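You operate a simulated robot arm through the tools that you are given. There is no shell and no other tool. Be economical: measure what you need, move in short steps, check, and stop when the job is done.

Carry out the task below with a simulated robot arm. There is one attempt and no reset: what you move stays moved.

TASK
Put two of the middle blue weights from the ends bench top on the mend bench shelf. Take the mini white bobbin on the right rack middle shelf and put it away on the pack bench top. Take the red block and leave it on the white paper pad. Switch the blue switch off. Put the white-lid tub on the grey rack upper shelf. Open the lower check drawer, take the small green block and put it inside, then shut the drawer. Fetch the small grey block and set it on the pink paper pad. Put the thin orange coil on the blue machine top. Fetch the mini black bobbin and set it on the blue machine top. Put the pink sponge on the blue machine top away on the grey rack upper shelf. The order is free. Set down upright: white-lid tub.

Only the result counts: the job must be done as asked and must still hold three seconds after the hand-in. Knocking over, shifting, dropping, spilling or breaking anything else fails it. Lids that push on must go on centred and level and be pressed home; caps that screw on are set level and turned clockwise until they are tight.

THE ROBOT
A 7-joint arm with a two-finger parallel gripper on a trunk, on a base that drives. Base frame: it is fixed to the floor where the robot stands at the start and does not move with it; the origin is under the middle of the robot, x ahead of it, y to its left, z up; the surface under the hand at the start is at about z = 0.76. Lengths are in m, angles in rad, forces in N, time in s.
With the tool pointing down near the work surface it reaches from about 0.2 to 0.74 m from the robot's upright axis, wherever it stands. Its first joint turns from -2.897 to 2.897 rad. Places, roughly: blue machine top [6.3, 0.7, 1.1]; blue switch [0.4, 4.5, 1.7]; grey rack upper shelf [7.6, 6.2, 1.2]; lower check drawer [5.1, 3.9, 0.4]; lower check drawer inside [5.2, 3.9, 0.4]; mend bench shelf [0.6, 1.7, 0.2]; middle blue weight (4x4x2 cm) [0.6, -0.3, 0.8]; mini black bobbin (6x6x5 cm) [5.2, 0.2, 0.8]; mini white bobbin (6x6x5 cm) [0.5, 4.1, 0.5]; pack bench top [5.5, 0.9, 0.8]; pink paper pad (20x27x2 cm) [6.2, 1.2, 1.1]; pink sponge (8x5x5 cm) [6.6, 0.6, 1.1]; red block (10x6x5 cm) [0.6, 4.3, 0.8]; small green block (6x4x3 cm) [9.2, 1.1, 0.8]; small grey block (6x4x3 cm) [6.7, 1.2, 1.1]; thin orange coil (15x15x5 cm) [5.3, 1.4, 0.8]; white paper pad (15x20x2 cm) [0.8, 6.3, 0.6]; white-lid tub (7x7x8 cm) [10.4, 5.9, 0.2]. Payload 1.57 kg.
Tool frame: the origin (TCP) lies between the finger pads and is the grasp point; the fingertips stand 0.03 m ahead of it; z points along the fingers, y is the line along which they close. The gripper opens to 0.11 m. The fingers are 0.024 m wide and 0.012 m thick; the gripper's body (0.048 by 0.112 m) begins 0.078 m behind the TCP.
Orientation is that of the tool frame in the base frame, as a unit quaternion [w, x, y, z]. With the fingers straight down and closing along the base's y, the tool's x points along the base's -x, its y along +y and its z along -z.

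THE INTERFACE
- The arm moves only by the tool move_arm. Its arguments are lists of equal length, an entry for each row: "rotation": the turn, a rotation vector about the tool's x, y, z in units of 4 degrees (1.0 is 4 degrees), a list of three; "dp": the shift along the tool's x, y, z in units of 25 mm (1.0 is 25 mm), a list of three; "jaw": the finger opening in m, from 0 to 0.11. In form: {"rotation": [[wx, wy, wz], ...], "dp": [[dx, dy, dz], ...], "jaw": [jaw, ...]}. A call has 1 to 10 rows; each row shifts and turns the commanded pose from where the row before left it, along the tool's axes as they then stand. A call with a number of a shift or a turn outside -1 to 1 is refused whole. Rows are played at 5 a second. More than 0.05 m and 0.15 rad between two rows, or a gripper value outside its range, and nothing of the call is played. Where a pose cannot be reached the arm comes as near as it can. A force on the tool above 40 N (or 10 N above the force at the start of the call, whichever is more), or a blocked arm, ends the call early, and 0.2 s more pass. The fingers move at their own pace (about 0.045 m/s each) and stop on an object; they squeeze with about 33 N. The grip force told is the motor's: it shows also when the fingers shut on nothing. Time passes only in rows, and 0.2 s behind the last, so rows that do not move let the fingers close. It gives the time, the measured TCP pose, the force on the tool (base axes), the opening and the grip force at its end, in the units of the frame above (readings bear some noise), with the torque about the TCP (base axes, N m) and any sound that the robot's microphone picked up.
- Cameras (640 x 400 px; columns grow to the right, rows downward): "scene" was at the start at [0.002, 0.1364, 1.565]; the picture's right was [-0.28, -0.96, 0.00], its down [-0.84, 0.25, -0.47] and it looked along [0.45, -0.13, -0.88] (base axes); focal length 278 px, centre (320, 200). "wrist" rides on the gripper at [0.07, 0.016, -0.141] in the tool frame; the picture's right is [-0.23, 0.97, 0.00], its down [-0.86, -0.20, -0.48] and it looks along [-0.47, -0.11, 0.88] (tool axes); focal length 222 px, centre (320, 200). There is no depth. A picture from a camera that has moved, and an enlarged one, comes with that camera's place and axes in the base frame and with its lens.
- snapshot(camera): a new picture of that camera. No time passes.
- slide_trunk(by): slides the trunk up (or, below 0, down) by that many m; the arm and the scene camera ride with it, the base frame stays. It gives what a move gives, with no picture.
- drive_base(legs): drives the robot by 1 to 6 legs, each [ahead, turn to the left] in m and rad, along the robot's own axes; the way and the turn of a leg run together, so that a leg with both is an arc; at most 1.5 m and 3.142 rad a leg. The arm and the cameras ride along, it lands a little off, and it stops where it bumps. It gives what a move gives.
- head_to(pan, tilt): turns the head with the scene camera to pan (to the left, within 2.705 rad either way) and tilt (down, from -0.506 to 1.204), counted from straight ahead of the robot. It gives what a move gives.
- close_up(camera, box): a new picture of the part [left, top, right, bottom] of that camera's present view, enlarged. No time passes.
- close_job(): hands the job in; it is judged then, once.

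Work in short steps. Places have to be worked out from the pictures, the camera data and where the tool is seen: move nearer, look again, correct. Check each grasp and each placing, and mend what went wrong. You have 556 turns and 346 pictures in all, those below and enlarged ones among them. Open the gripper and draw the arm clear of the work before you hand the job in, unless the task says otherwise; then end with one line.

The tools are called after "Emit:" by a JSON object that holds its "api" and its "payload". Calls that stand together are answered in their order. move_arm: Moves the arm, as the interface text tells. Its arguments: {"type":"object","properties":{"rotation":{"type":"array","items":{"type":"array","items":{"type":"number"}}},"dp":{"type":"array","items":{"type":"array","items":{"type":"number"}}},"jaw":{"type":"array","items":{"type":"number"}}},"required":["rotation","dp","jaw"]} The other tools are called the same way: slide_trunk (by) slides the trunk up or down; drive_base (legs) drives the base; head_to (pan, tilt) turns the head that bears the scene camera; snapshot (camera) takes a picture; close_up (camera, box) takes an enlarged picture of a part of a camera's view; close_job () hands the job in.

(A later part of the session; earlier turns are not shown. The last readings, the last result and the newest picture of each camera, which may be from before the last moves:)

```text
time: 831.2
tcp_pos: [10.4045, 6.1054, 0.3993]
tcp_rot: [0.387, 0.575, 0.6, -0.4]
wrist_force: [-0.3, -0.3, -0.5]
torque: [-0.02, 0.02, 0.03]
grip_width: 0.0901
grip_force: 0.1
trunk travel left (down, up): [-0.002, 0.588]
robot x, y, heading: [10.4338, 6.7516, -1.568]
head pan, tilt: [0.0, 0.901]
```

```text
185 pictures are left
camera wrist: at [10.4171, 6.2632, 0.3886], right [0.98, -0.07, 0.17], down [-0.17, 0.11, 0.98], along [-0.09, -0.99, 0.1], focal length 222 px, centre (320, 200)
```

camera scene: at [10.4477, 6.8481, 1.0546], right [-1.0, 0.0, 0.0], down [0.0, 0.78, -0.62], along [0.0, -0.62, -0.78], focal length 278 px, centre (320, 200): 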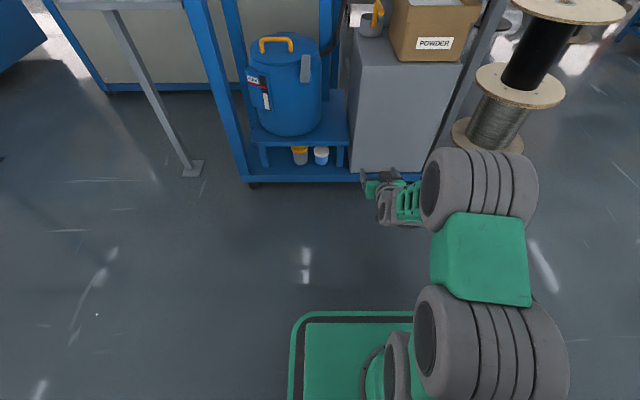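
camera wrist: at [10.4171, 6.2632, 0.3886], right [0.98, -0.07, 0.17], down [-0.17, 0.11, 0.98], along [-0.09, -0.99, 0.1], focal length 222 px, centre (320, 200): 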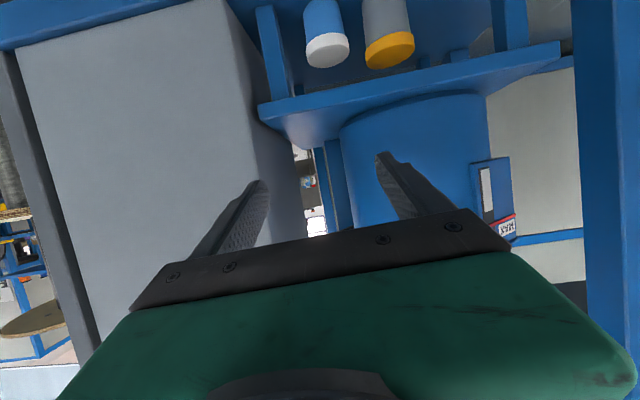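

Emit:
{"api": "drive_base", "payload": {"legs": [[-0.1, 0]]}}

Emit:
{"api": "move_arm", "payload": {"rotation": [[0, 0, 0], [0, 0, 0], [0, 0, 0], [0, 0, 0], [0, 0, 0]], "dp": [[-0.37, 0.28, 0.92], [-0.37, 0.28, 0.92], [-0.37, 0.28, 0.92], [-0.37, 0.28, 0.92], [-0.37, 0.28, 0.92]], "jaw": [0.085, 0.085, 0.085, 0.085, 0.085]}}

Emit:
{"api": "move_arm", "payload": {"rotation": [[0, 0, 0], [0, 0, 0], [0, 0, 0], [0, 0, 0], [0, 0, 0], [0, 0, 0], [0, 0, 0]], "dp": [[0.92, 0, 0.37], [0.92, 0, 0.37], [0.92, 0, 0.37], [0.92, 0, 0.37], [0.92, 0, 0.37], [0.92, 0, 0.37], [0.92, 0, 0.37]], "jaw": [0.085, 0.085, 0.085, 0.085, 0.085, 0.085, 0.085]}}

Emit:
{"api": "snapshot", "payload": {"camera": "wrist"}}

Emit:
{"api": "snapshot", "payload": {"camera": "scene"}}

```text
time: 832.4
tcp_pos: [10.4033, 6.2073, 0.3992]
tcp_rot: [0.387, 0.575, 0.6, -0.4]
wrist_force: [0.8, -0.2, 0.2]
torque: [0.01, -0.02, 0.0]
grip_width: 0.0899
grip_force: 0.1
trunk travel left (down, up): [-0.002, 0.588]
robot x, y, heading: [10.4339, 6.8512, -1.566]
head pan, tilt: [0.0, 0.901]
```

```text
time: 833.5
tcp_pos: [10.4399, 6.0824, 0.3987]
tcp_rot: [0.386, 0.575, 0.599, -0.401]
wrist_force: [-0.7, -0.3, 0.1]
torque: [0.03, -0.01, 0.01]
grip_width: 0.0849
grip_force: 0.0
trunk travel left (down, up): [-0.002, 0.588]
robot x, y, heading: [10.4369, 6.8535, -1.569]
head pan, tilt: [0.0, 0.901]
```

```text
time: 835.1
tcp_pos: [10.4336, 6.0848, 0.225]
tcp_rot: [0.386, 0.575, 0.599, -0.401]
wrist_force: [-0.4, 0.1, 0.4]
torque: [0.06, 0.0, 0.02]
grip_width: 0.0849
grip_force: 0.1
trunk travel left (down, up): [-0.002, 0.588]
robot x, y, heading: [10.4346, 6.8534, -1.565]
head pan, tilt: [0.0, 0.901]
```

```text
184 pictures are left
camera wrist: at [10.4462, 6.2422, 0.2129], right [0.98, -0.07, 0.17], down [-0.17, 0.12, 0.98], along [-0.09, -0.99, 0.1], focal length 222 px, centre (320, 200)
```

wrist: 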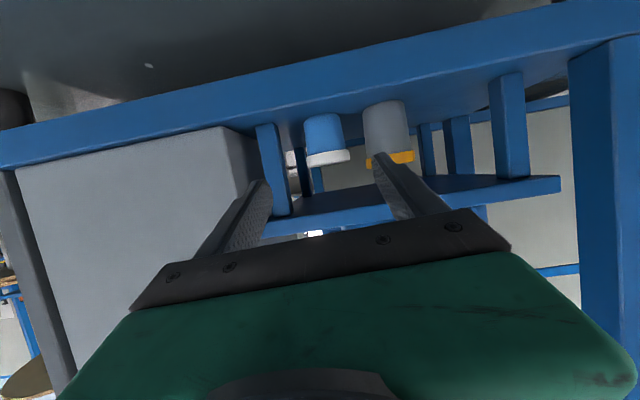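

```text
183 pictures are left
camera scene: at [10.5901, 6.8391, 1.0546], right [-1.0, -0.01, 0.0], down [0.0, 0.78, -0.62], along [0.0, -0.62, -0.78], focal length 278 px, centre (320, 200)
```

scene: 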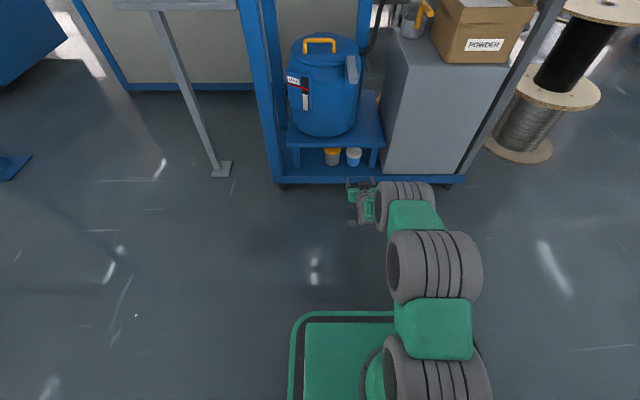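

Tub centre ≈(10.438,5.871,0.147). Lower to z≈0.152 and drive straight in.

Emit:
{"api": "move_arm", "payload": {"rotation": [[0, 0, 0], [0, 0, 0], [0, 0, 0]], "dp": [[0.9, 0.1, 0.367], [0.9, 0.1, 0.367], [0.9, 0.04, 0.367]], "jaw": [0.08, 0.08, 0.08]}}

Emit:
{"api": "drive_base", "payload": {"legs": [[0.12, 0]]}}

Emit:
{"api": "snapshot", "payload": {"camera": "wrist"}}

```text
time: 836.0
tcp_pos: [10.4363, 6.0846, 0.1507]
tcp_rot: [0.387, 0.575, 0.599, -0.401]
wrist_force: [0.2, -0.1, 0.2]
torque: [0.05, 0.01, 0.0]
grip_width: 0.0803
grip_force: 0.0
trunk travel left (down, up): [-0.002, 0.588]
robot x, y, heading: [10.4346, 6.8532, -1.566]
head pan, tilt: [0.0, 0.901]
```

```text
time: 837.2
tcp_pos: [10.4361, 5.9673, 0.1487]
tcp_rot: [0.385, 0.576, 0.599, -0.401]
wrist_force: [0.2, -1.6, 0.0]
torque: [-0.04, -0.01, 0.04]
grip_width: 0.0799
grip_force: 0.1
trunk travel left (down, up): [-0.002, 0.588]
robot x, y, heading: [10.4353, 6.7361, -1.565]
head pan, tilt: [0.0, 0.901]
```

```text
182 pictures are left
camera wrist: at [10.4493, 6.1247, 0.1392], right [0.98, -0.07, 0.17], down [-0.17, 0.11, 0.98], along [-0.09, -0.99, 0.1], focal length 222 px, centre (320, 200)
```

wrist: 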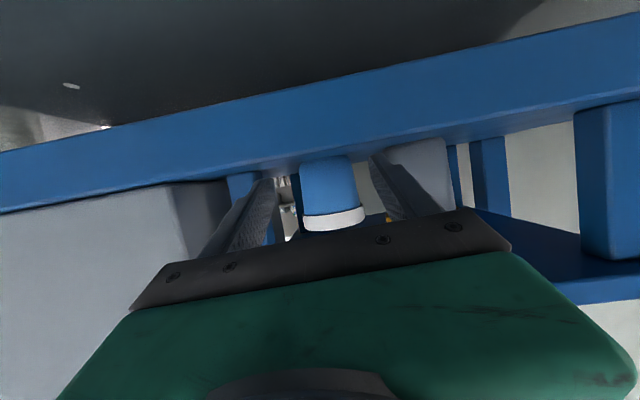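

Raise 1.7 cm to clear the base lip, then advance the rest.

Emit:
{"api": "move_arm", "payload": {"rotation": [[0, 0, 0]], "dp": [[-0.64, 0.08, -0.26]], "jaw": [0.08]}}

Emit:
{"api": "drive_base", "payload": {"legs": [[0.095, 0]]}}

Emit:
{"api": "snapshot", "payload": {"camera": "wrist"}}

```text
time: 837.6
tcp_pos: [10.4394, 5.9677, 0.1669]
tcp_rot: [0.387, 0.575, 0.599, -0.401]
wrist_force: [0.1, -0.3, 0.2]
torque: [-0.04, -0.05, 0.01]
grip_width: 0.0802
grip_force: 0.0
trunk travel left (down, up): [-0.002, 0.588]
robot x, y, heading: [10.4337, 6.7347, -1.567]
head pan, tilt: [0.0, 0.901]
```

```text
time: 838.7
tcp_pos: [10.4402, 5.8732, 0.1662]
tcp_rot: [0.386, 0.575, 0.6, -0.4]
wrist_force: [0.0, 0.9, 0.2]
torque: [-0.03, 0.02, -0.04]
grip_width: 0.0804
grip_force: 0.1
trunk travel left (down, up): [-0.002, 0.588]
robot x, y, heading: [10.4364, 6.6436, -1.566]
head pan, tilt: [0.0, 0.901]
```

```text
181 pictures are left
camera wrist: at [10.4534, 6.0301, 0.1562], right [0.98, -0.07, 0.17], down [-0.17, 0.11, 0.98], along [-0.09, -0.99, 0.1], focal length 222 px, centre (320, 200)
```

wrist: 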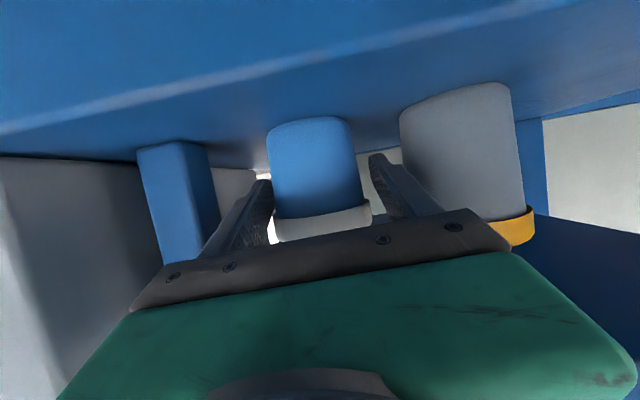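

Emit:
{"api": "move_arm", "payload": {"rotation": [[0, 0, 0], [0, 0, 0], [0, 0, 0], [0, 0, 0], [0, 0, 0]], "dp": [[-0.18, -0.22, 0.45], [0, 0, 0], [0, 0, 0], [0, 0, 0], [0, 0, 0]], "jaw": [0.08, 0, 0, 0, 0]}}

Emit:
{"api": "snapshot", "payload": {"camera": "wrist"}}

```text
time: 839.9
tcp_pos: [10.4351, 5.8592, 0.168]
tcp_rot: [0.386, 0.575, 0.6, -0.4]
wrist_force: [0.8, 0.1, -0.4]
torque: [0.0, -0.1, -0.02]
grip_width: 0.0654
grip_force: 32.9
trunk travel left (down, up): [-0.002, 0.588]
robot x, y, heading: [10.4364, 6.6408, -1.569]
head pan, tilt: [0.0, 0.901]
```

```text
180 pictures are left
camera wrist: at [10.4487, 6.0174, 0.1568], right [0.98, -0.07, 0.17], down [-0.17, 0.11, 0.98], along [-0.09, -0.99, 0.1], focal length 222 px, centre (320, 200)
```

wrist: 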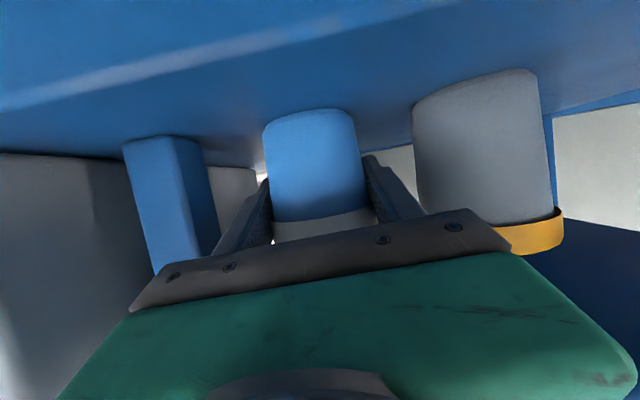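

Gripped. Lift 2.5 cm with the trunk and back out straight.

Emit:
{"api": "slide_trunk", "payload": {"by": 0.025}}

Emit:
{"api": "drive_base", "payload": {"legs": [[-0.35, 0]]}}

Emit:
{"api": "snapshot", "payload": {"camera": "wrist"}}

```text
time: 840.6
tcp_pos: [10.4354, 5.8633, 0.1879]
tcp_rot: [0.383, 0.578, 0.6, -0.399]
wrist_force: [0.3, 11.8, -11.2]
torque: [-1.43, -0.13, -0.17]
grip_width: 0.0645
grip_force: 32.7
trunk travel left (down, up): [-0.027, 0.563]
robot x, y, heading: [10.435, 6.6407, -1.563]
head pan, tilt: [0.0, 0.901]
```

```text
time: 842.9
tcp_pos: [10.4336, 6.2162, 0.1935]
tcp_rot: [0.386, 0.575, 0.6, -0.4]
wrist_force: [-0.6, 0.2, -3.5]
torque: [0.0, -0.04, 0.01]
grip_width: 0.0646
grip_force: 33.0
trunk travel left (down, up): [-0.027, 0.563]
robot x, y, heading: [10.4367, 6.9989, -1.565]
head pan, tilt: [0.0, 0.901]
```

```text
179 pictures are left
camera wrist: at [10.4468, 6.3743, 0.1818], right [0.98, -0.07, 0.17], down [-0.17, 0.11, 0.98], along [-0.09, -0.99, 0.1], focal length 222 px, centre (320, 200)
```

wrist: 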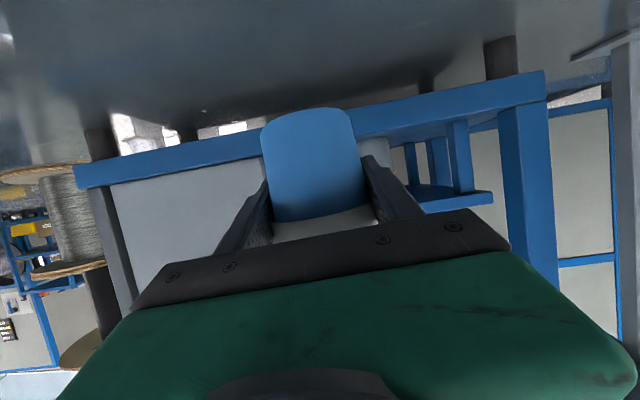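

Emit:
{"api": "close_up", "payload": {"camera": "scene", "box": [230, 10, 470, 230]}}

```text
1.82 times, centred on (350, 120) of scene
camera zoom: at [10.5892, 6.9827, 1.0795], right [-1.0, -0.01, 0.0], down [0.0, 0.78, -0.62], along [0.0, -0.62, -0.78], focal length 506 px, centre (266, 346)
```

zoom: 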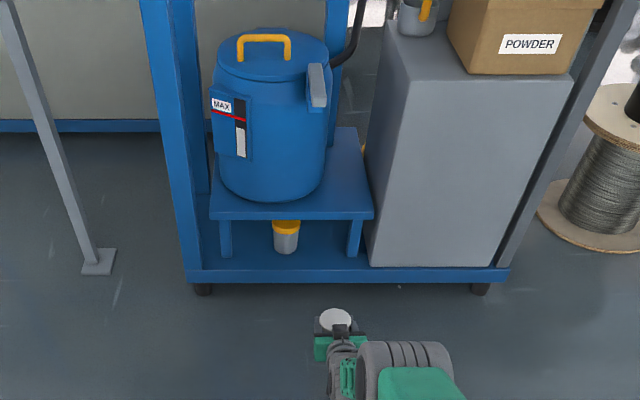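

Tub held upright. Raise trunk and arm while retracting.

Emit:
{"api": "slide_trunk", "payload": {"by": 0.4}}

Emit:
{"api": "slide_trunk", "payload": {"by": 0.16}}

Emit:
{"api": "move_arm", "payload": {"rotation": [[0, 0, 0], [0, 0, 0], [0, 0, 0], [0, 0, 0], [0, 0, 0], [0, 0, 0], [0, 0, 0], [0, 0, 0], [0, 0, 0], [0, 0, 0]], "dp": [[-0.75, 0, -0.8], [-0.75, 0, -0.8], [-0.75, 0, -0.8], [-0.75, 0, -0.8], [-0.75, 0, -0.8], [-0.75, 0, -0.8], [-0.75, 0, -0.8], [-0.75, 0, -0.8], [-0.75, 0, -0.8], [-0.75, 0, -0.8]], "jaw": [0, 0, 0, 0, 0, 0, 0, 0, 0, 0]}}

Emit:
{"api": "move_arm", "payload": {"rotation": [[0, 0, 0], [0, 0, 0], [0, 0, 0], [0, 0, 0], [0, 0, 0], [0, 0, 0], [0, 0, 0], [0, 0, 0]], "dp": [[-0.75, 0, -0.8], [-0.75, 0, -0.8], [-0.75, 0, -0.8], [-0.75, 0, -0.8], [-0.75, 0, -0.8], [-0.75, 0, -0.8], [-0.75, 0, -0.8], [-0.75, 0, -0.8]], "jaw": [0, 0, 0, 0, 0, 0, 0, 0]}}

```text
time: 846.7
tcp_pos: [10.4343, 6.2178, 0.5921]
tcp_rot: [0.387, 0.575, 0.6, -0.4]
wrist_force: [-0.9, -0.7, -2.6]
torque: [-0.01, -0.01, 0.0]
grip_width: 0.0647
grip_force: 33.2
trunk travel left (down, up): [-0.427, 0.163]
robot x, y, heading: [10.4363, 6.996, -1.567]
head pan, tilt: [0.0, 0.901]
```

```text
time: 848.6
tcp_pos: [10.4333, 6.2163, 0.7527]
tcp_rot: [0.385, 0.576, 0.599, -0.401]
wrist_force: [-0.1, -0.3, -2.4]
torque: [-0.03, 0.0, -0.02]
grip_width: 0.0647
grip_force: 33.2
trunk travel left (down, up): [-0.587, 0.003]
robot x, y, heading: [10.434, 7.0008, -1.57]
head pan, tilt: [0.0, 0.901]
```

```text
time: 850.8
tcp_pos: [10.4388, 6.331, 1.002]
tcp_rot: [0.386, 0.575, 0.6, -0.4]
wrist_force: [-0.1, 0.4, -2.9]
torque: [-0.01, -0.02, 0.02]
grip_width: 0.0647
grip_force: 32.6
trunk travel left (down, up): [-0.587, 0.003]
robot x, y, heading: [10.4371, 6.9976, -1.564]
head pan, tilt: [0.0, 0.901]
```

```text
time: 852.6
tcp_pos: [10.4461, 6.4222, 1.2025]
tcp_rot: [0.387, 0.574, 0.6, -0.4]
wrist_force: [-0.3, 0.0, -2.3]
torque: [-0.02, 0.0, -0.01]
grip_width: 0.0645
grip_force: 33.4
trunk travel left (down, up): [-0.587, 0.003]
robot x, y, heading: [10.4324, 6.9986, -1.56]
head pan, tilt: [0.0, 0.901]
```

Emit:
{"api": "drive_base", "payload": {"legs": [[0, -0.835], [1.5, 0], [1.0, 0], [0, -0.746]]}}

Emit:
{"api": "head_to", "payload": {"pan": 0.0, "tilt": 0.7}}

Emit:
{"api": "snapshot", "payload": {"camera": "scene"}}

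```text
time: 868.9
tcp_pos: [8.0067, 5.3313, 1.2042]
tcp_rot: [-0.02, 0.831, 0.002, -0.556]
wrist_force: [0.0, 0.2, -2.5]
torque: [0.0, 0.01, -0.01]
grip_width: 0.0645
grip_force: 32.8
trunk travel left (down, up): [-0.587, 0.003]
robot x, y, heading: [8.5801, 5.3227, 3.115]
head pan, tilt: [0.0, 0.901]
```

```text
time: 869.6
tcp_pos: [8.0089, 5.3312, 1.2021]
tcp_rot: [-0.018, 0.831, 0.004, -0.556]
wrist_force: [0.0, 0.2, -2.1]
torque: [0.0, -0.01, -0.01]
grip_width: 0.0645
grip_force: 33.0
trunk travel left (down, up): [-0.587, 0.003]
robot x, y, heading: [8.5836, 5.3251, 3.112]
head pan, tilt: [0.0, 0.7]
```

```text
177 pictures are left
camera scene: at [8.5542, 5.1692, 1.6556], right [0.03, 1.0, 0.0], down [0.64, -0.02, -0.76], along [-0.76, 0.02, -0.64], focal length 278 px, centre (320, 200)
```

scene: 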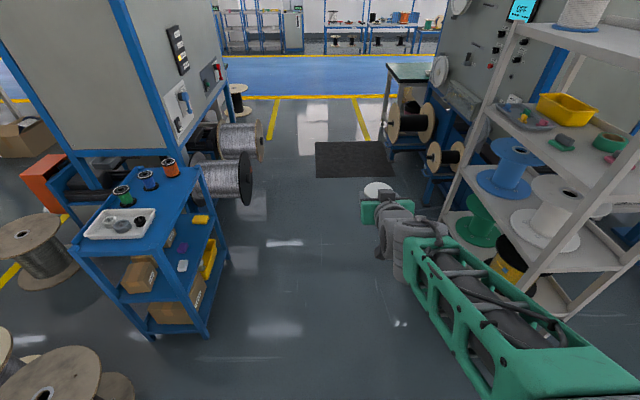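

Emit:
{"api": "drive_base", "payload": {"legs": [[0, 0.1], [0.755, 0], [0, -1.635]]}}

Emit:
{"api": "snapshot", "payload": {"camera": "wrist"}}

Emit:
{"api": "snapshot", "payload": {"camera": "scene"}}

```text
time: 878.2
tcp_pos: [7.7945, 5.8434, 1.2029]
tcp_rot: [-0.394, 0.609, -0.566, -0.392]
wrist_force: [-0.4, 0.0, -2.7]
torque: [0.01, 0.0, -0.01]
grip_width: 0.0647
grip_force: 32.6
trunk travel left (down, up): [-0.587, 0.003]
robot x, y, heading: [7.8258, 5.2664, 1.605]
head pan, tilt: [0.0, 0.7]
```

```text
176 pictures are left
camera wrist: at [7.786, 5.6851, 1.1917], right [-0.98, 0.04, 0.17], down [0.17, -0.11, 0.98], along [0.06, 0.99, 0.1], focal length 222 px, centre (320, 200)
```

wrist: 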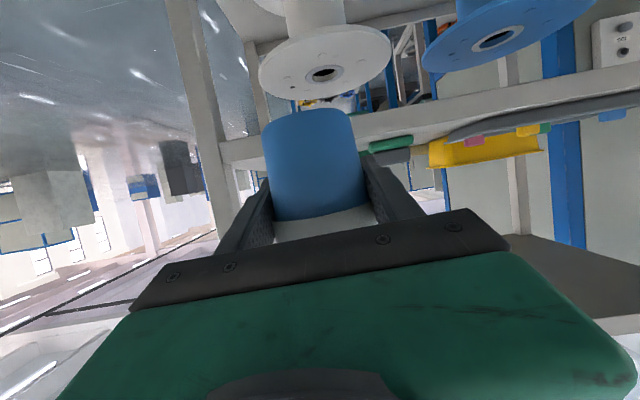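

```text
175 pictures are left
camera scene: at [7.6674, 5.2873, 1.6557], right [1.0, 0.04, 0.0], down [0.02, -0.64, -0.76], along [-0.03, 0.76, -0.64], focal length 278 px, centre (320, 200)
```

scene: 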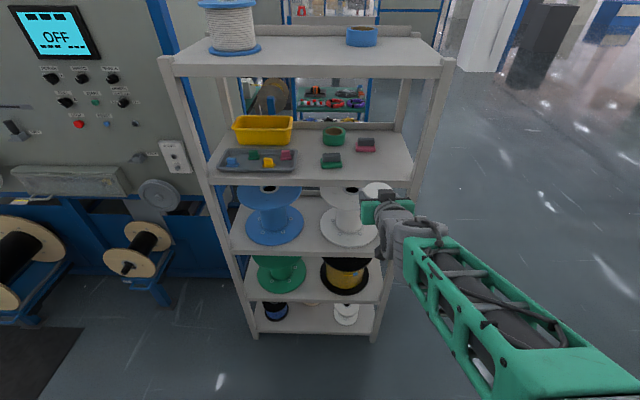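

Align heading, raise 2 cm, then drive straight in ~0.21 m.

Emit:
{"api": "drive_base", "payload": {"legs": [[0, -0.034]]}}

Emit:
{"api": "move_arm", "payload": {"rotation": [[0, 0, 0]], "dp": [[-0.74, 0, -0.3]], "jaw": [0]}}

Emit:
{"api": "drive_base", "payload": {"legs": [[0.1, 0]]}}

Emit:
{"api": "snapshot", "payload": {"camera": "wrist"}}

Emit:
{"api": "snapshot", "payload": {"camera": "scene"}}

```text
time: 879.0
tcp_pos: [7.8142, 5.8434, 1.2048]
tcp_rot: [-0.401, 0.599, -0.576, -0.386]
wrist_force: [1.0, 0.1, -2.5]
torque: [-0.02, -0.01, 0.02]
grip_width: 0.0646
grip_force: 32.9
trunk travel left (down, up): [-0.587, 0.003]
robot x, y, heading: [7.8207, 5.2671, 1.571]
head pan, tilt: [0.0, 0.7]
```

```text
time: 879.4
tcp_pos: [7.8135, 5.844, 1.2229]
tcp_rot: [-0.4, 0.6, -0.577, -0.384]
wrist_force: [-0.5, 0.3, -2.2]
torque: [-0.04, 0.0, -0.03]
grip_width: 0.0644
grip_force: 33.4
trunk travel left (down, up): [-0.587, 0.003]
robot x, y, heading: [7.8212, 5.2663, 1.569]
head pan, tilt: [0.0, 0.7]
```

```text
time: 880.5
tcp_pos: [7.8143, 5.9438, 1.2218]
tcp_rot: [-0.401, 0.599, -0.577, -0.385]
wrist_force: [-0.7, 0.4, -2.3]
torque: [0.03, 0.0, 0.0]
grip_width: 0.0644
grip_force: 33.1
trunk travel left (down, up): [-0.587, 0.003]
robot x, y, heading: [7.8257, 5.364, 1.577]
head pan, tilt: [0.0, 0.7]
```

```text
174 pictures are left
camera wrist: at [7.7996, 5.7866, 1.2109], right [-0.98, 0.07, 0.17], down [0.17, -0.11, 0.98], along [0.09, 0.99, 0.1], focal length 222 px, centre (320, 200)
```

wrist: 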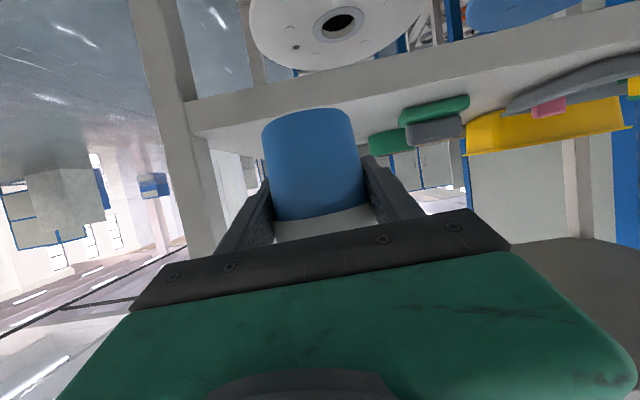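

```text
173 pictures are left
camera scene: at [7.6678, 5.3931, 1.6557], right [1.0, 0.0, 0.0], down [0.0, -0.64, -0.76], along [0.0, 0.76, -0.64], focal length 278 px, centre (320, 200)
```

scene: 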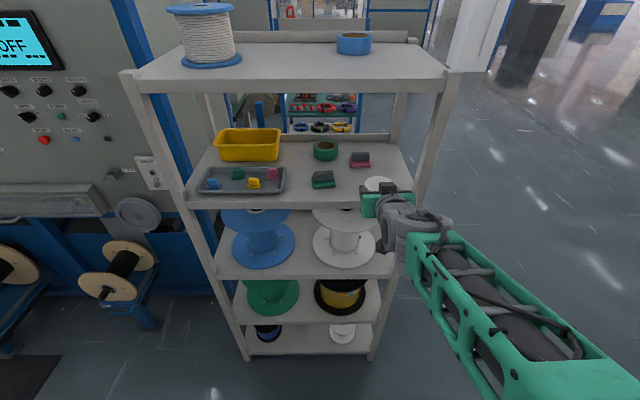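

Clear. Advance the last 0.113 m.

Emit:
{"api": "drive_base", "payload": {"legs": [[0.113, -0.006]]}}

Emit:
{"api": "snapshot", "payload": {"camera": "wrist"}}

Emit:
{"api": "close_up", "payload": {"camera": "scene", "box": [290, 120, 440, 240]}}

```text
time: 881.7
tcp_pos: [7.8165, 6.0561, 1.222]
tcp_rot: [-0.401, 0.598, -0.578, -0.384]
wrist_force: [0.6, -0.3, -2.5]
torque: [-0.02, -0.01, 0.02]
grip_width: 0.0647
grip_force: 33.2
trunk travel left (down, up): [-0.587, 0.003]
robot x, y, heading: [7.8188, 5.4783, 1.568]
head pan, tilt: [0.0, 0.7]
```

```text
172 pictures are left
camera wrist: at [7.8013, 5.8983, 1.2108], right [-0.98, 0.08, 0.17], down [0.17, -0.11, 0.98], along [0.1, 0.99, 0.1], focal length 222 px, centre (320, 200)
```

wrist: 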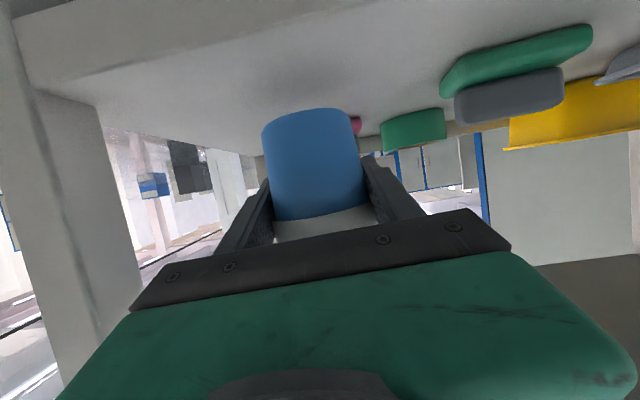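

```text
3.33 times, centred on (365, 180) of scene
camera zoom: at [7.668, 5.5053, 1.6557], right [1.0, 0.0, 0.0], down [0.0, -0.64, -0.76], along [0.0, 0.76, -0.64], focal length 928 px, centre (170, 267)
```

zoom: 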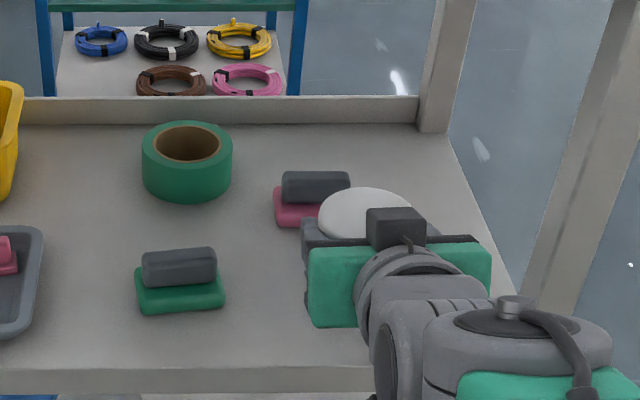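

Tub is in front of the sponge with a gap. Lower with the trunk in small steps.

Emit:
{"api": "slide_trunk", "payload": {"by": -0.02}}

Emit:
{"api": "slide_trunk", "payload": {"by": -0.006}}

```text
time: 882.4
tcp_pos: [7.8156, 6.0551, 1.2021]
tcp_rot: [-0.402, 0.598, -0.578, -0.384]
wrist_force: [0.3, -0.6, -2.9]
torque: [0.03, 0.02, -0.04]
grip_width: 0.0643
grip_force: 32.7
trunk travel left (down, up): [-0.567, 0.023]
robot x, y, heading: [7.8155, 5.4782, 1.563]
head pan, tilt: [0.0, 0.7]
```

```text
time: 883.0
tcp_pos: [7.8153, 6.0556, 1.1998]
tcp_rot: [-0.404, 0.596, -0.577, -0.386]
wrist_force: [0.3, 0.6, 10.3]
torque: [-0.12, 0.38, 0.03]
grip_width: 0.0644
grip_force: 33.0
trunk travel left (down, up): [-0.561, 0.029]
robot x, y, heading: [7.8242, 5.4816, 1.569]
head pan, tilt: [0.0, 0.7]
```

Seated. Open slightly and back straight out.

Emit:
{"api": "move_arm", "payload": {"rotation": [[0, 0, 0], [0, 0, 0], [0, 0, 0]], "dp": [[0, 0, 0], [0, 0, 0], [0, 0, 0]], "jaw": [0.08, 0.08, 0.08]}}

Emit:
{"api": "drive_base", "payload": {"legs": [[-0.25, 0]]}}

Emit:
{"api": "snapshot", "payload": {"camera": "wrist"}}

Emit:
{"api": "close_up", "payload": {"camera": "scene", "box": [230, 60, 430, 220]}}

```text
time: 883.8
tcp_pos: [7.8156, 6.0547, 1.1955]
tcp_rot: [-0.402, 0.597, -0.578, -0.383]
wrist_force: [-0.1, -0.3, 0.3]
torque: [0.0, -0.01, -0.02]
grip_width: 0.0802
grip_force: 0.0
trunk travel left (down, up): [-0.561, 0.029]
robot x, y, heading: [7.821, 5.4824, 1.564]
head pan, tilt: [0.0, 0.7]
```

```text
time: 885.6
tcp_pos: [7.8157, 5.7989, 1.1962]
tcp_rot: [-0.401, 0.598, -0.577, -0.385]
wrist_force: [0.1, -0.5, 0.9]
torque: [0.0, 0.03, 0.02]
grip_width: 0.0799
grip_force: 0.2
trunk travel left (down, up): [-0.561, 0.029]
robot x, y, heading: [7.8193, 5.2224, 1.57]
head pan, tilt: [0.0, 0.7]
```

```text
170 pictures are left
camera wrist: at [7.8006, 5.6417, 1.1854], right [-0.98, 0.08, 0.17], down [0.17, -0.11, 0.98], along [0.1, 0.99, 0.1], focal length 222 px, centre (320, 200)
```

wrist: 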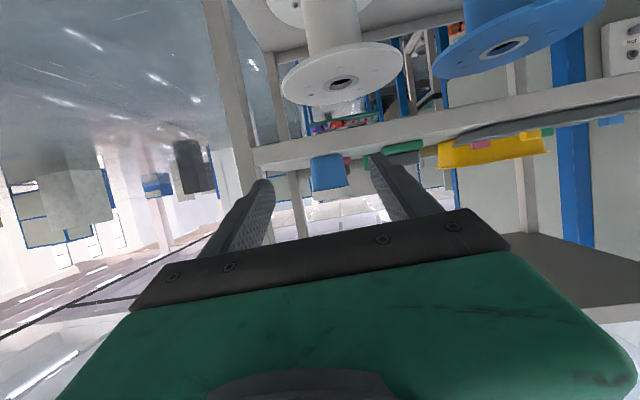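

```text
2.50 times, centred on (330, 140) of scene
camera zoom: at [7.6675, 5.2481, 1.6297], right [1.0, 0.0, 0.0], down [0.0, -0.64, -0.77], along [0.0, 0.77, -0.64], focal length 696 px, centre (295, 350)
```

zoom: 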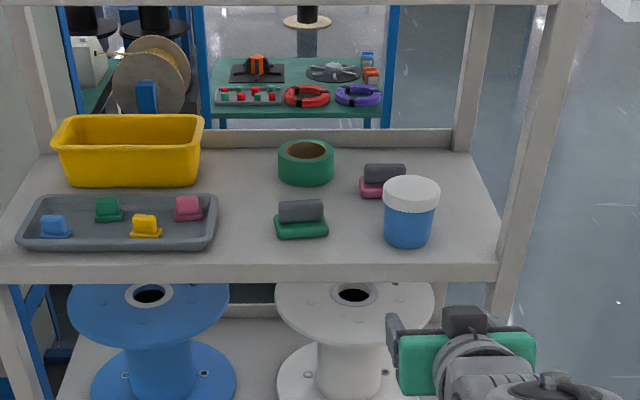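

Tub stands upright on the shelf. Last: the green block and the drawer. Drive back west to look at the check bench drawers.

Emit:
{"api": "drive_base", "payload": {"legs": [[0, 1.57], [1.5, 0], [1.5, 0], [1.2, 0], [0, 1.9]]}}

Emit:
{"api": "head_to", "payload": {"pan": 0.3, "tilt": 0.6}}

Emit:
{"api": "snapshot", "payload": {"camera": "scene"}}

```text
time: 914.1
tcp_pos: [3.8348, 4.5052, 1.1967]
tcp_rot: [0.449, 0.463, 0.69, -0.327]
wrist_force: [0.0, -0.1, -0.7]
torque: [-0.01, 0.0, 0.0]
grip_width: 0.0799
grip_force: 0.1
trunk travel left (down, up): [-0.561, 0.029]
robot x, y, heading: [3.6265, 5.0432, -1.215]
head pan, tilt: [0.0, 0.7]
```

```text
time: 914.9
tcp_pos: [3.8344, 4.5053, 1.1969]
tcp_rot: [0.448, 0.464, 0.69, -0.328]
wrist_force: [0.1, -0.3, 0.6]
torque: [-0.03, 0.0, -0.01]
grip_width: 0.0799
grip_force: 0.2
trunk travel left (down, up): [-0.561, 0.029]
robot x, y, heading: [3.6302, 5.0399, -1.221]
head pan, tilt: [0.3, 0.6]
```

```text
168 pictures are left
camera scene: at [3.8071, 5.0822, 1.6383], right [-0.8, -0.61, 0.0], down [-0.34, 0.45, -0.82], along [0.5, -0.66, -0.57], focal length 278 px, centre (320, 200)
```

scene: 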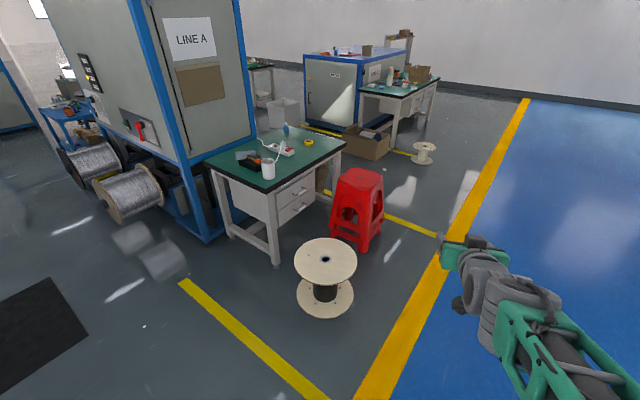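

Emit:
{"api": "close_up", "payload": {"camera": "scene", "box": [240, 120, 420, 270]}}

```text
2.67 times, centred on (330, 195) of scene
camera zoom: at [3.8071, 5.0822, 1.6383], right [-0.8, -0.61, 0.0], down [-0.34, 0.45, -0.82], along [0.5, -0.66, -0.57], focal length 742 px, centre (293, 213)
```

zoom: 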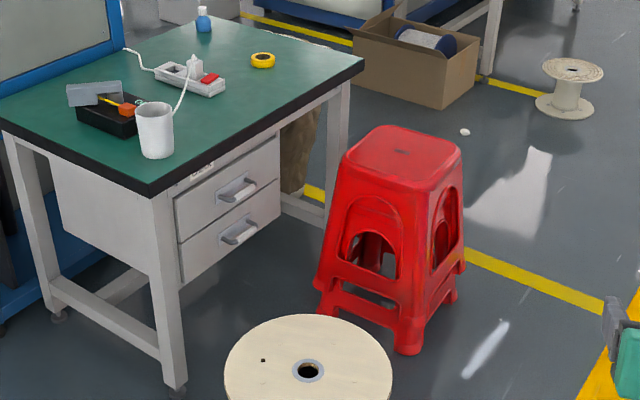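

Lower drawer: face y 3.61–4.04 at x≈4.97, z≈0.36–0.46, bar handle near y≈3.83. Drive to (3.6,3.7) facing it, and tilt the tool horizontal for a look.

Emit:
{"api": "drive_base", "payload": {"legs": [[0, -0.35], [1.34, 0], [0, 1.571]]}}

Emit:
{"api": "slide_trunk", "payload": {"by": -0.4}}

Emit:
{"api": "move_arm", "payload": {"rotation": [[0, -1, 0], [0, -1, 0], [0, -1, 0], [0, -1, 0], [0, -1, 0], [0, -0.5, 0]], "dp": [[0.6, 0, 0], [0.6, 0, 0], [0.6, 0, 0], [0.6, 0, 0], [0.6, 0, 0], [0.6, 0, 0]], "jaw": [0.06, 0.06, 0.06, 0.06, 0.06, 0.06]}}

Emit:
{"api": "head_to", "payload": {"pan": 0.0, "tilt": 0.6}}

Emit:
{"api": "snapshot", "payload": {"camera": "scene"}}

Emit:
{"api": "snapshot", "payload": {"camera": "wrist"}}

```text
time: 926.6
tcp_pos: [4.216, 3.692, 1.1949]
tcp_rot: [0.555, -0.014, 0.831, -0.012]
wrist_force: [0.6, 0.3, -0.2]
torque: [0.0, -0.03, 0.02]
grip_width: 0.08
grip_force: 0.1
trunk travel left (down, up): [-0.561, 0.029]
robot x, y, heading: [3.6401, 3.6843, -0.005]
head pan, tilt: [0.3, 0.6]
```

```text
time: 930.4
tcp_pos: [4.2147, 3.6912, 0.7959]
tcp_rot: [0.556, -0.015, 0.831, -0.011]
wrist_force: [-0.3, 0.2, -0.1]
torque: [0.0, 0.01, 0.05]
grip_width: 0.0801
grip_force: 0.0
trunk travel left (down, up): [-0.161, 0.429]
robot x, y, heading: [3.6398, 3.682, -0.002]
head pan, tilt: [0.3, 0.6]
```

```text
time: 931.8
tcp_pos: [4.1956, 3.6885, 0.7101]
tcp_rot: [0.705, -0.015, 0.709, -0.01]
wrist_force: [0.1, -0.1, -0.2]
torque: [-0.01, 0.07, 0.0]
grip_width: 0.06
grip_force: 0.1
trunk travel left (down, up): [-0.161, 0.429]
robot x, y, heading: [3.6407, 3.6866, 0.001]
head pan, tilt: [0.3, 0.6]
```

```text
time: 932.6
tcp_pos: [4.1958, 3.6878, 0.7102]
tcp_rot: [0.704, -0.016, 0.71, -0.01]
wrist_force: [-0.2, -0.4, 0.6]
torque: [0.0, -0.03, -0.01]
grip_width: 0.0601
grip_force: 0.1
trunk travel left (down, up): [-0.161, 0.429]
robot x, y, heading: [3.6404, 3.6857, -0.005]
head pan, tilt: [0.0, 0.6]
```

```text
166 pictures are left
camera scene: at [3.6676, 3.839, 1.2383], right [0.0, -1.0, 0.0], down [-0.56, 0.0, -0.83], along [0.83, 0.0, -0.56], focal length 278 px, centre (320, 200)
```

scene: 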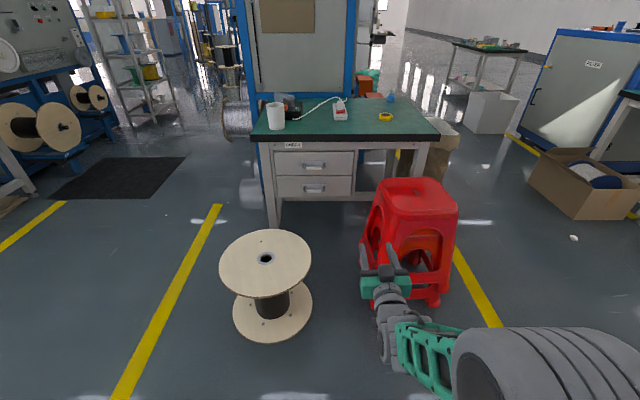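

```text
165 pictures are left
camera wrist: at [4.0534, 3.7006, 0.6413], right [-0.01, 0.98, 0.19], down [-0.47, -0.17, 0.87], along [0.88, -0.08, 0.46], focal length 222 px, centre (320, 200)
```

wrist: 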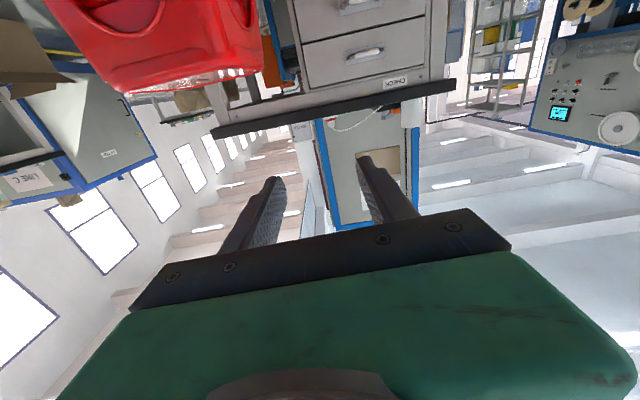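

Emit:
{"api": "close_up", "payload": {"camera": "scene", "box": [210, 120, 410, 320]}}

```text
2.00 times, centred on (310, 220) of scene
camera zoom: at [3.6676, 3.839, 1.2383], right [0.0, -1.0, 0.0], down [-0.56, 0.0, -0.83], along [0.83, 0.0, -0.56], focal length 557 px, centre (340, 160)
```

zoom: 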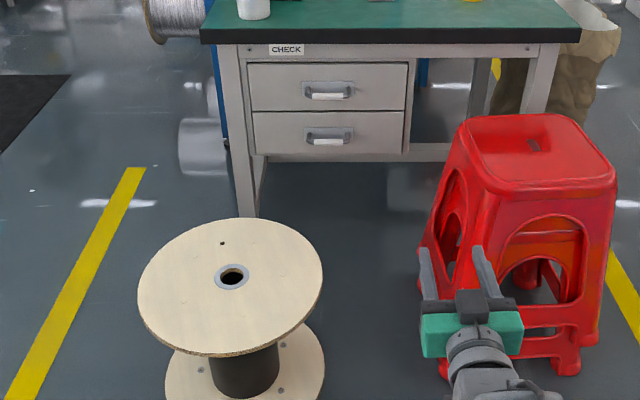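

Handle ≈(4.93,3.86,0.45): a horizontal bar. I'll roll the tool 90° to clamp it from above and below; do the roll here first.

Emit:
{"api": "move_arm", "payload": {"rotation": [[0, 0, -1], [0, 0, -1], [0, 0, -1], [0, 0, -1], [0, 0, -1], [0, 0, -1], [0, 0, -1], [0, 0, -1], [0, 0, -1], [0, 0, -1]], "dp": [[0, 0, 0.3], [0, 0, 0.3], [0, 0, 0.3], [0, 0, 0.3], [0, 0, 0], [0, 0, 0], [0, 0, 0], [0, 0, 0], [0, 0, 0], [0, 0, 0]], "jaw": [0.06, 0.06, 0.06, 0.06, 0.06, 0.06, 0.06, 0.06, 0.06, 0.06]}}

Emit:
{"api": "move_arm", "payload": {"rotation": [[0, 0, -1], [0, 0, -1], [0, 0, -1], [0, 0, -1], [0, 0, -1], [0, 0, -1], [0, 0, -1], [0, 0, -1], [0, 0, -1], [0, 0, -1]], "dp": [[0, 0, 0], [0, 0, 0], [0, 0, 0], [0, 0, 0], [0, 0, 0], [0, 0, 0], [0, 0, 0], [0, 0, 0], [0, 0, 0], [0, 0, 0]], "jaw": [0.06, 0.06, 0.06, 0.06, 0.06, 0.06, 0.06, 0.06, 0.06, 0.06]}}

Emit:
{"api": "move_arm", "payload": {"rotation": [[0, 0, -1], [0, 0, -1], [0, 0, -0.5]], "dp": [[0, 0, 0], [0, 0, 0], [0, 0, 0]], "jaw": [0.06, 0.06, 0.06]}}

Emit:
{"api": "snapshot", "payload": {"camera": "wrist"}}

```text
time: 934.8
tcp_pos: [4.2248, 3.6885, 0.7077]
tcp_rot: [0.658, -0.259, 0.661, -0.249]
wrist_force: [0.0, 0.4, -0.3]
torque: [-0.02, -0.02, 0.0]
grip_width: 0.0597
grip_force: 0.1
trunk travel left (down, up): [-0.161, 0.429]
robot x, y, heading: [3.6375, 3.6856, -0.001]
head pan, tilt: [0.0, 0.6]
```

```text
time: 937.0
tcp_pos: [4.2271, 3.6863, 0.7074]
tcp_rot: [0.533, -0.47, 0.533, -0.46]
wrist_force: [-0.2, 0.3, -0.5]
torque: [-0.04, 0.02, -0.02]
grip_width: 0.0596
grip_force: 0.0
trunk travel left (down, up): [-0.161, 0.429]
robot x, y, heading: [3.6401, 3.6884, -0.003]
head pan, tilt: [0.0, 0.6]
```

```text
time: 937.8
tcp_pos: [4.2266, 3.6885, 0.71]
tcp_rot: [-0.491, 0.513, -0.49, 0.505]
wrist_force: [0.1, -0.2, 0.8]
torque: [-0.01, -0.02, 0.0]
grip_width: 0.0602
grip_force: 0.1
trunk travel left (down, up): [-0.161, 0.429]
robot x, y, heading: [3.6404, 3.6826, 0.002]
head pan, tilt: [0.0, 0.6]
```

```text
163 pictures are left
camera wrist: at [4.0851, 3.6166, 0.6965], right [-0.01, 0.19, -0.98], down [-0.49, 0.86, 0.17], along [0.87, 0.48, 0.08], focal length 222 px, centre (320, 200)
```

wrist: 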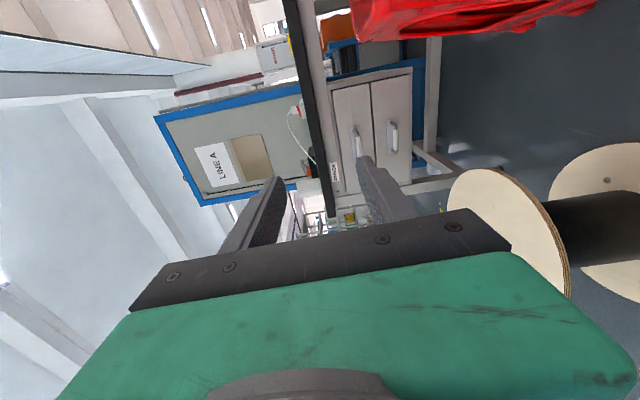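

Handle confirmed ≈(4.93,3.859,0.452). Move the tool left and lower to z≈0.56, then drive to (4.15,3.61).

Emit:
{"api": "move_arm", "payload": {"rotation": [[0, 0, 0], [0, 0, 0], [0, 0, 0], [0, 0, 0], [0, 0, 0], [0, 0, 0], [0, 0, 0], [0, 0, 0], [0, 0, 0], [0, 0, 0]], "dp": [[-1, 0, 0], [-1, 0, 0], [-1, 0, 0], [-1, 0, 0], [-1, 0, 0], [-1, 0, 0], [-1, 0, 0], [-1, 0, 0], [-1, 0, 0], [-1, 0, 0]], "jaw": [0.06, 0.06, 0.06, 0.06, 0.06, 0.06, 0.06, 0.06, 0.06, 0.06]}}

Emit:
{"api": "slide_trunk", "payload": {"by": -0.15}}

Emit:
{"api": "drive_base", "payload": {"legs": [[0, -0.145], [0.515, 0], [0, 0.145]]}}

Emit:
{"api": "snapshot", "payload": {"camera": "wrist"}}

Emit:
{"api": "snapshot", "payload": {"camera": "scene"}}

```text
time: 940.0
tcp_pos: [4.2259, 3.9406, 0.6994]
tcp_rot: [-0.491, 0.514, -0.491, 0.504]
wrist_force: [-0.1, 0.7, 0.5]
torque: [0.03, -0.02, 0.04]
grip_width: 0.0599
grip_force: 0.1
trunk travel left (down, up): [-0.161, 0.429]
robot x, y, heading: [3.6341, 3.683, -0.002]
head pan, tilt: [0.0, 0.6]
```

```text
time: 941.8
tcp_pos: [4.2263, 3.9388, 0.5502]
tcp_rot: [-0.491, 0.514, -0.491, 0.504]
wrist_force: [0.1, 0.6, 0.2]
torque: [0.0, -0.01, 0.02]
grip_width: 0.0597
grip_force: 0.1
trunk travel left (down, up): [-0.011, 0.579]
robot x, y, heading: [3.6387, 3.6845, -0.002]
head pan, tilt: [0.0, 0.6]
```

```text
time: 946.0
tcp_pos: [4.7296, 3.8605, 0.5505]
tcp_rot: [-0.49, 0.512, -0.492, 0.506]
wrist_force: [0.4, -0.3, -0.3]
torque: [-0.02, 0.04, 0.01]
grip_width: 0.0602
grip_force: 0.1
trunk travel left (down, up): [-0.011, 0.579]
robot x, y, heading: [4.145, 3.6123, -0.01]
head pan, tilt: [0.0, 0.6]
```

```text
162 pictures are left
camera wrist: at [4.5885, 3.7897, 0.5376], right [-0.01, 0.19, -0.98], down [-0.48, 0.86, 0.17], along [0.88, 0.47, 0.08], focal length 222 px, centre (320, 200)
```

wrist: 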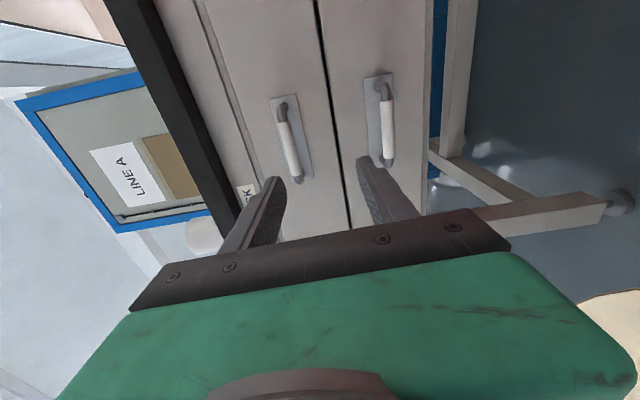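

```text
161 pictures are left
camera scene: at [4.1711, 3.7635, 1.0883], right [-0.01, -1.0, 0.0], down [-0.56, 0.01, -0.83], along [0.83, -0.01, -0.56], focal length 278 px, centre (320, 200)
```

scene: 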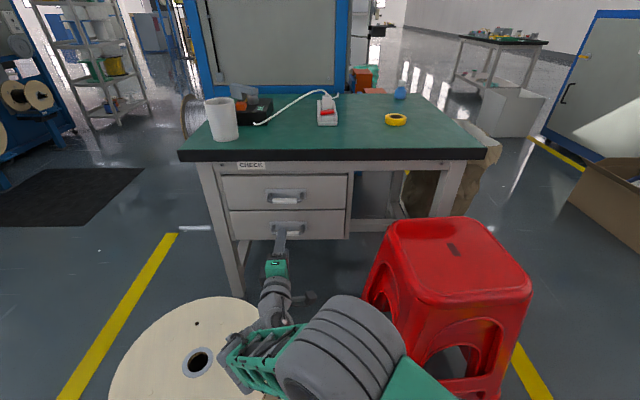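

Bar at (4.926,3.867,0.448). Lower first, then extend to it.

Emit:
{"api": "move_arm", "payload": {"rotation": [[0, 0, 0], [0, 0, 0], [0, 0, 0], [0, 0, 0], [0, 0, 0]], "dp": [[-0.05, 0.82, 0.3], [-0.05, 0.82, 0.3], [-0.05, 0.82, 0.3], [-0.05, 0.82, 0.3], [-0.05, 0.82, 0.3]], "jaw": [0.06, 0.06, 0.06, 0.06, 0.06]}}

Emit:
{"api": "snapshot", "payload": {"camera": "wrist"}}

```text
time: 947.2
tcp_pos: [4.7665, 3.8636, 0.4461]
tcp_rot: [-0.49, 0.511, -0.492, 0.506]
wrist_force: [0.3, -0.2, 0.7]
torque: [-0.01, 0.05, 0.01]
grip_width: 0.0601
grip_force: 0.1
trunk travel left (down, up): [-0.011, 0.579]
robot x, y, heading: [4.1387, 3.612, -0.005]
head pan, tilt: [0.0, 0.6]
```

```text
160 pictures are left
camera wrist: at [4.6254, 3.7927, 0.434], right [-0.01, 0.19, -0.98], down [-0.48, 0.86, 0.17], along [0.88, 0.47, 0.09], focal length 222 px, centre (320, 200)
```

wrist: 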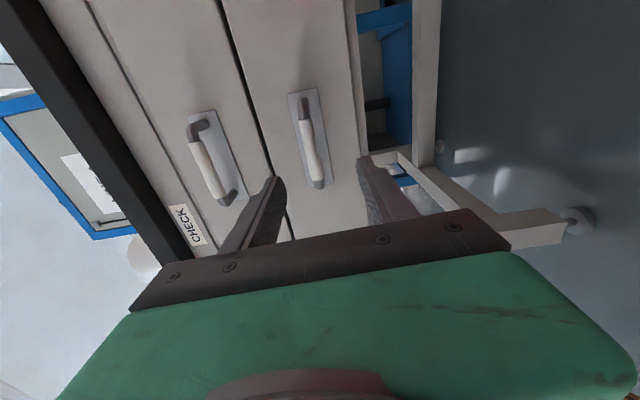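

Emit:
{"api": "move_arm", "payload": {"rotation": [[0, 0, 0], [0, 0, 0], [0, 0, 0], [0, 0, 0]], "dp": [[-0.1, -0.28, 1], [0, 0, 1], [0, 0, 1], [0, 0, 1]], "jaw": [0.06, 0.06, 0.06, 0.06]}}

Emit:
{"api": "snapshot", "payload": {"camera": "wrist"}}

```text
time: 948.2
tcp_pos: [4.8663, 3.8657, 0.4523]
tcp_rot: [-0.489, 0.512, -0.492, 0.507]
wrist_force: [0.6, -0.2, 0.3]
torque: [0.01, 0.03, -0.01]
grip_width: 0.06
grip_force: 0.0
trunk travel left (down, up): [-0.011, 0.579]
robot x, y, heading: [4.1429, 3.6096, -0.009]
head pan, tilt: [0.0, 0.6]
```

```text
159 pictures are left
camera wrist: at [4.7255, 3.795, 0.4403], right [-0.01, 0.19, -0.98], down [-0.48, 0.86, 0.17], along [0.88, 0.47, 0.08], focal length 222 px, centre (320, 200)
```

wrist: 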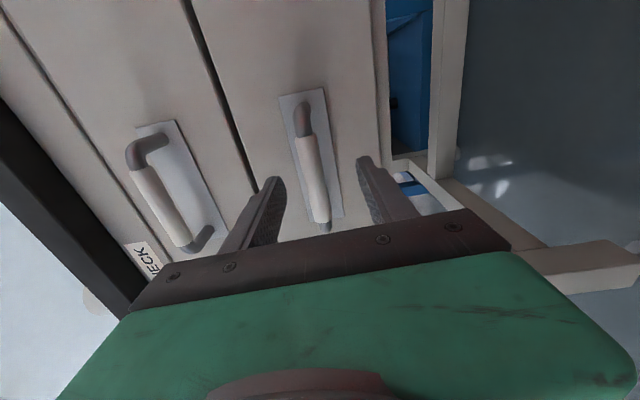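

Emit:
{"api": "move_arm", "payload": {"rotation": [[0, 0, 0], [0, 0, 0], [0, 0, 0], [0, 0, 0], [0, 0, 0], [0, 0, 0]], "dp": [[0, -0.15, 1], [0, 0, 1], [0, 0, 0], [0, 0, 0], [0, 0, 0], [0, 0, 0]], "jaw": [0.06, 0.06, 0.0, 0.0, 0.0, 0.0]}}

Emit:
{"api": "snapshot", "payload": {"camera": "wrist"}}

```text
time: 948.8
tcp_pos: [4.9057, 3.8663, 0.4522]
tcp_rot: [-0.487, 0.515, -0.49, 0.507]
wrist_force: [-18.0, -3.3, 3.4]
torque: [0.08, -0.72, 0.05]
grip_width: 0.0615
grip_force: 0.9
trunk travel left (down, up): [-0.011, 0.579]
robot x, y, heading: [4.1405, 3.6111, -0.006]
head pan, tilt: [0.0, 0.6]
stopped in row 2: the force on the tool passed its limit at 103 N (the readings are from after the stop); the commanded pose is now the measured one
```

```text
158 pictures are left
camera wrist: at [4.7647, 3.7949, 0.4409], right [-0.01, 0.18, -0.98], down [-0.48, 0.86, 0.17], along [0.88, 0.47, 0.08], focal length 222 px, centre (320, 200)
```

wrist: 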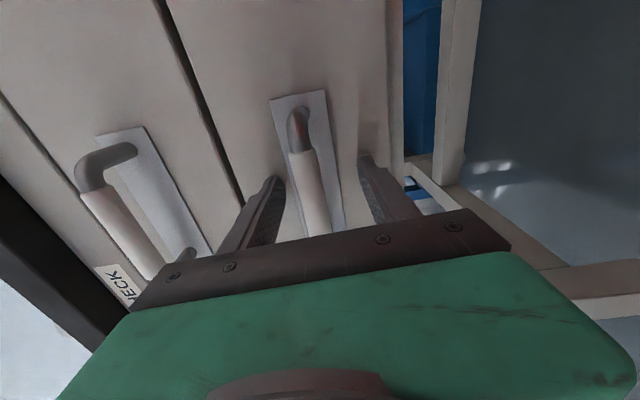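

Fingertips touched the drawer face (x≈4.936); the bar is between the fingers. Back off 6 mm and close.

Emit:
{"api": "move_arm", "payload": {"rotation": [[0, 0, 0], [0, 0, 0], [0, 0, 0], [0, 0, 0], [0, 0, 0]], "dp": [[0, 0, -0.3], [0, 0, 0], [0, 0, 0], [0, 0, 0], [0, 0, 0]], "jaw": [0.06, 0.0, 0.0, 0.0, 0.0]}}

Emit:
{"api": "snapshot", "payload": {"camera": "wrist"}}

```text
time: 950.0
tcp_pos: [4.9, 3.8658, 0.4567]
tcp_rot: [-0.489, 0.512, -0.491, 0.508]
wrist_force: [1.5, -1.2, 16.3]
torque: [0.59, 0.08, -0.32]
grip_width: 0.0179
grip_force: 26.5
trunk travel left (down, up): [-0.011, 0.579]
robot x, y, heading: [4.1412, 3.6101, -0.009]
head pan, tilt: [0.0, 0.6]
```

```text
157 pictures are left
camera wrist: at [4.7593, 3.7948, 0.4444], right [-0.01, 0.19, -0.98], down [-0.48, 0.86, 0.17], along [0.88, 0.47, 0.08], focal length 222 px, centre (320, 200)
```

wrist: 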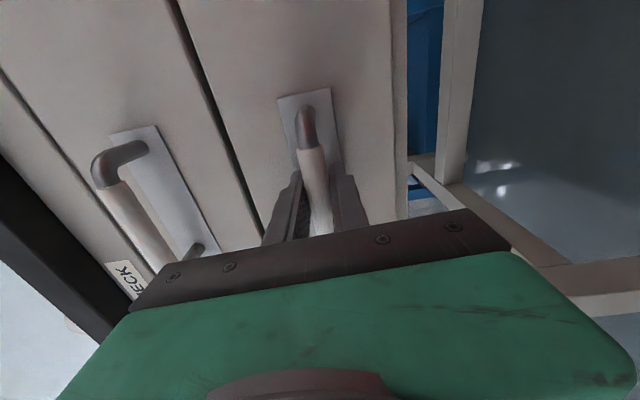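

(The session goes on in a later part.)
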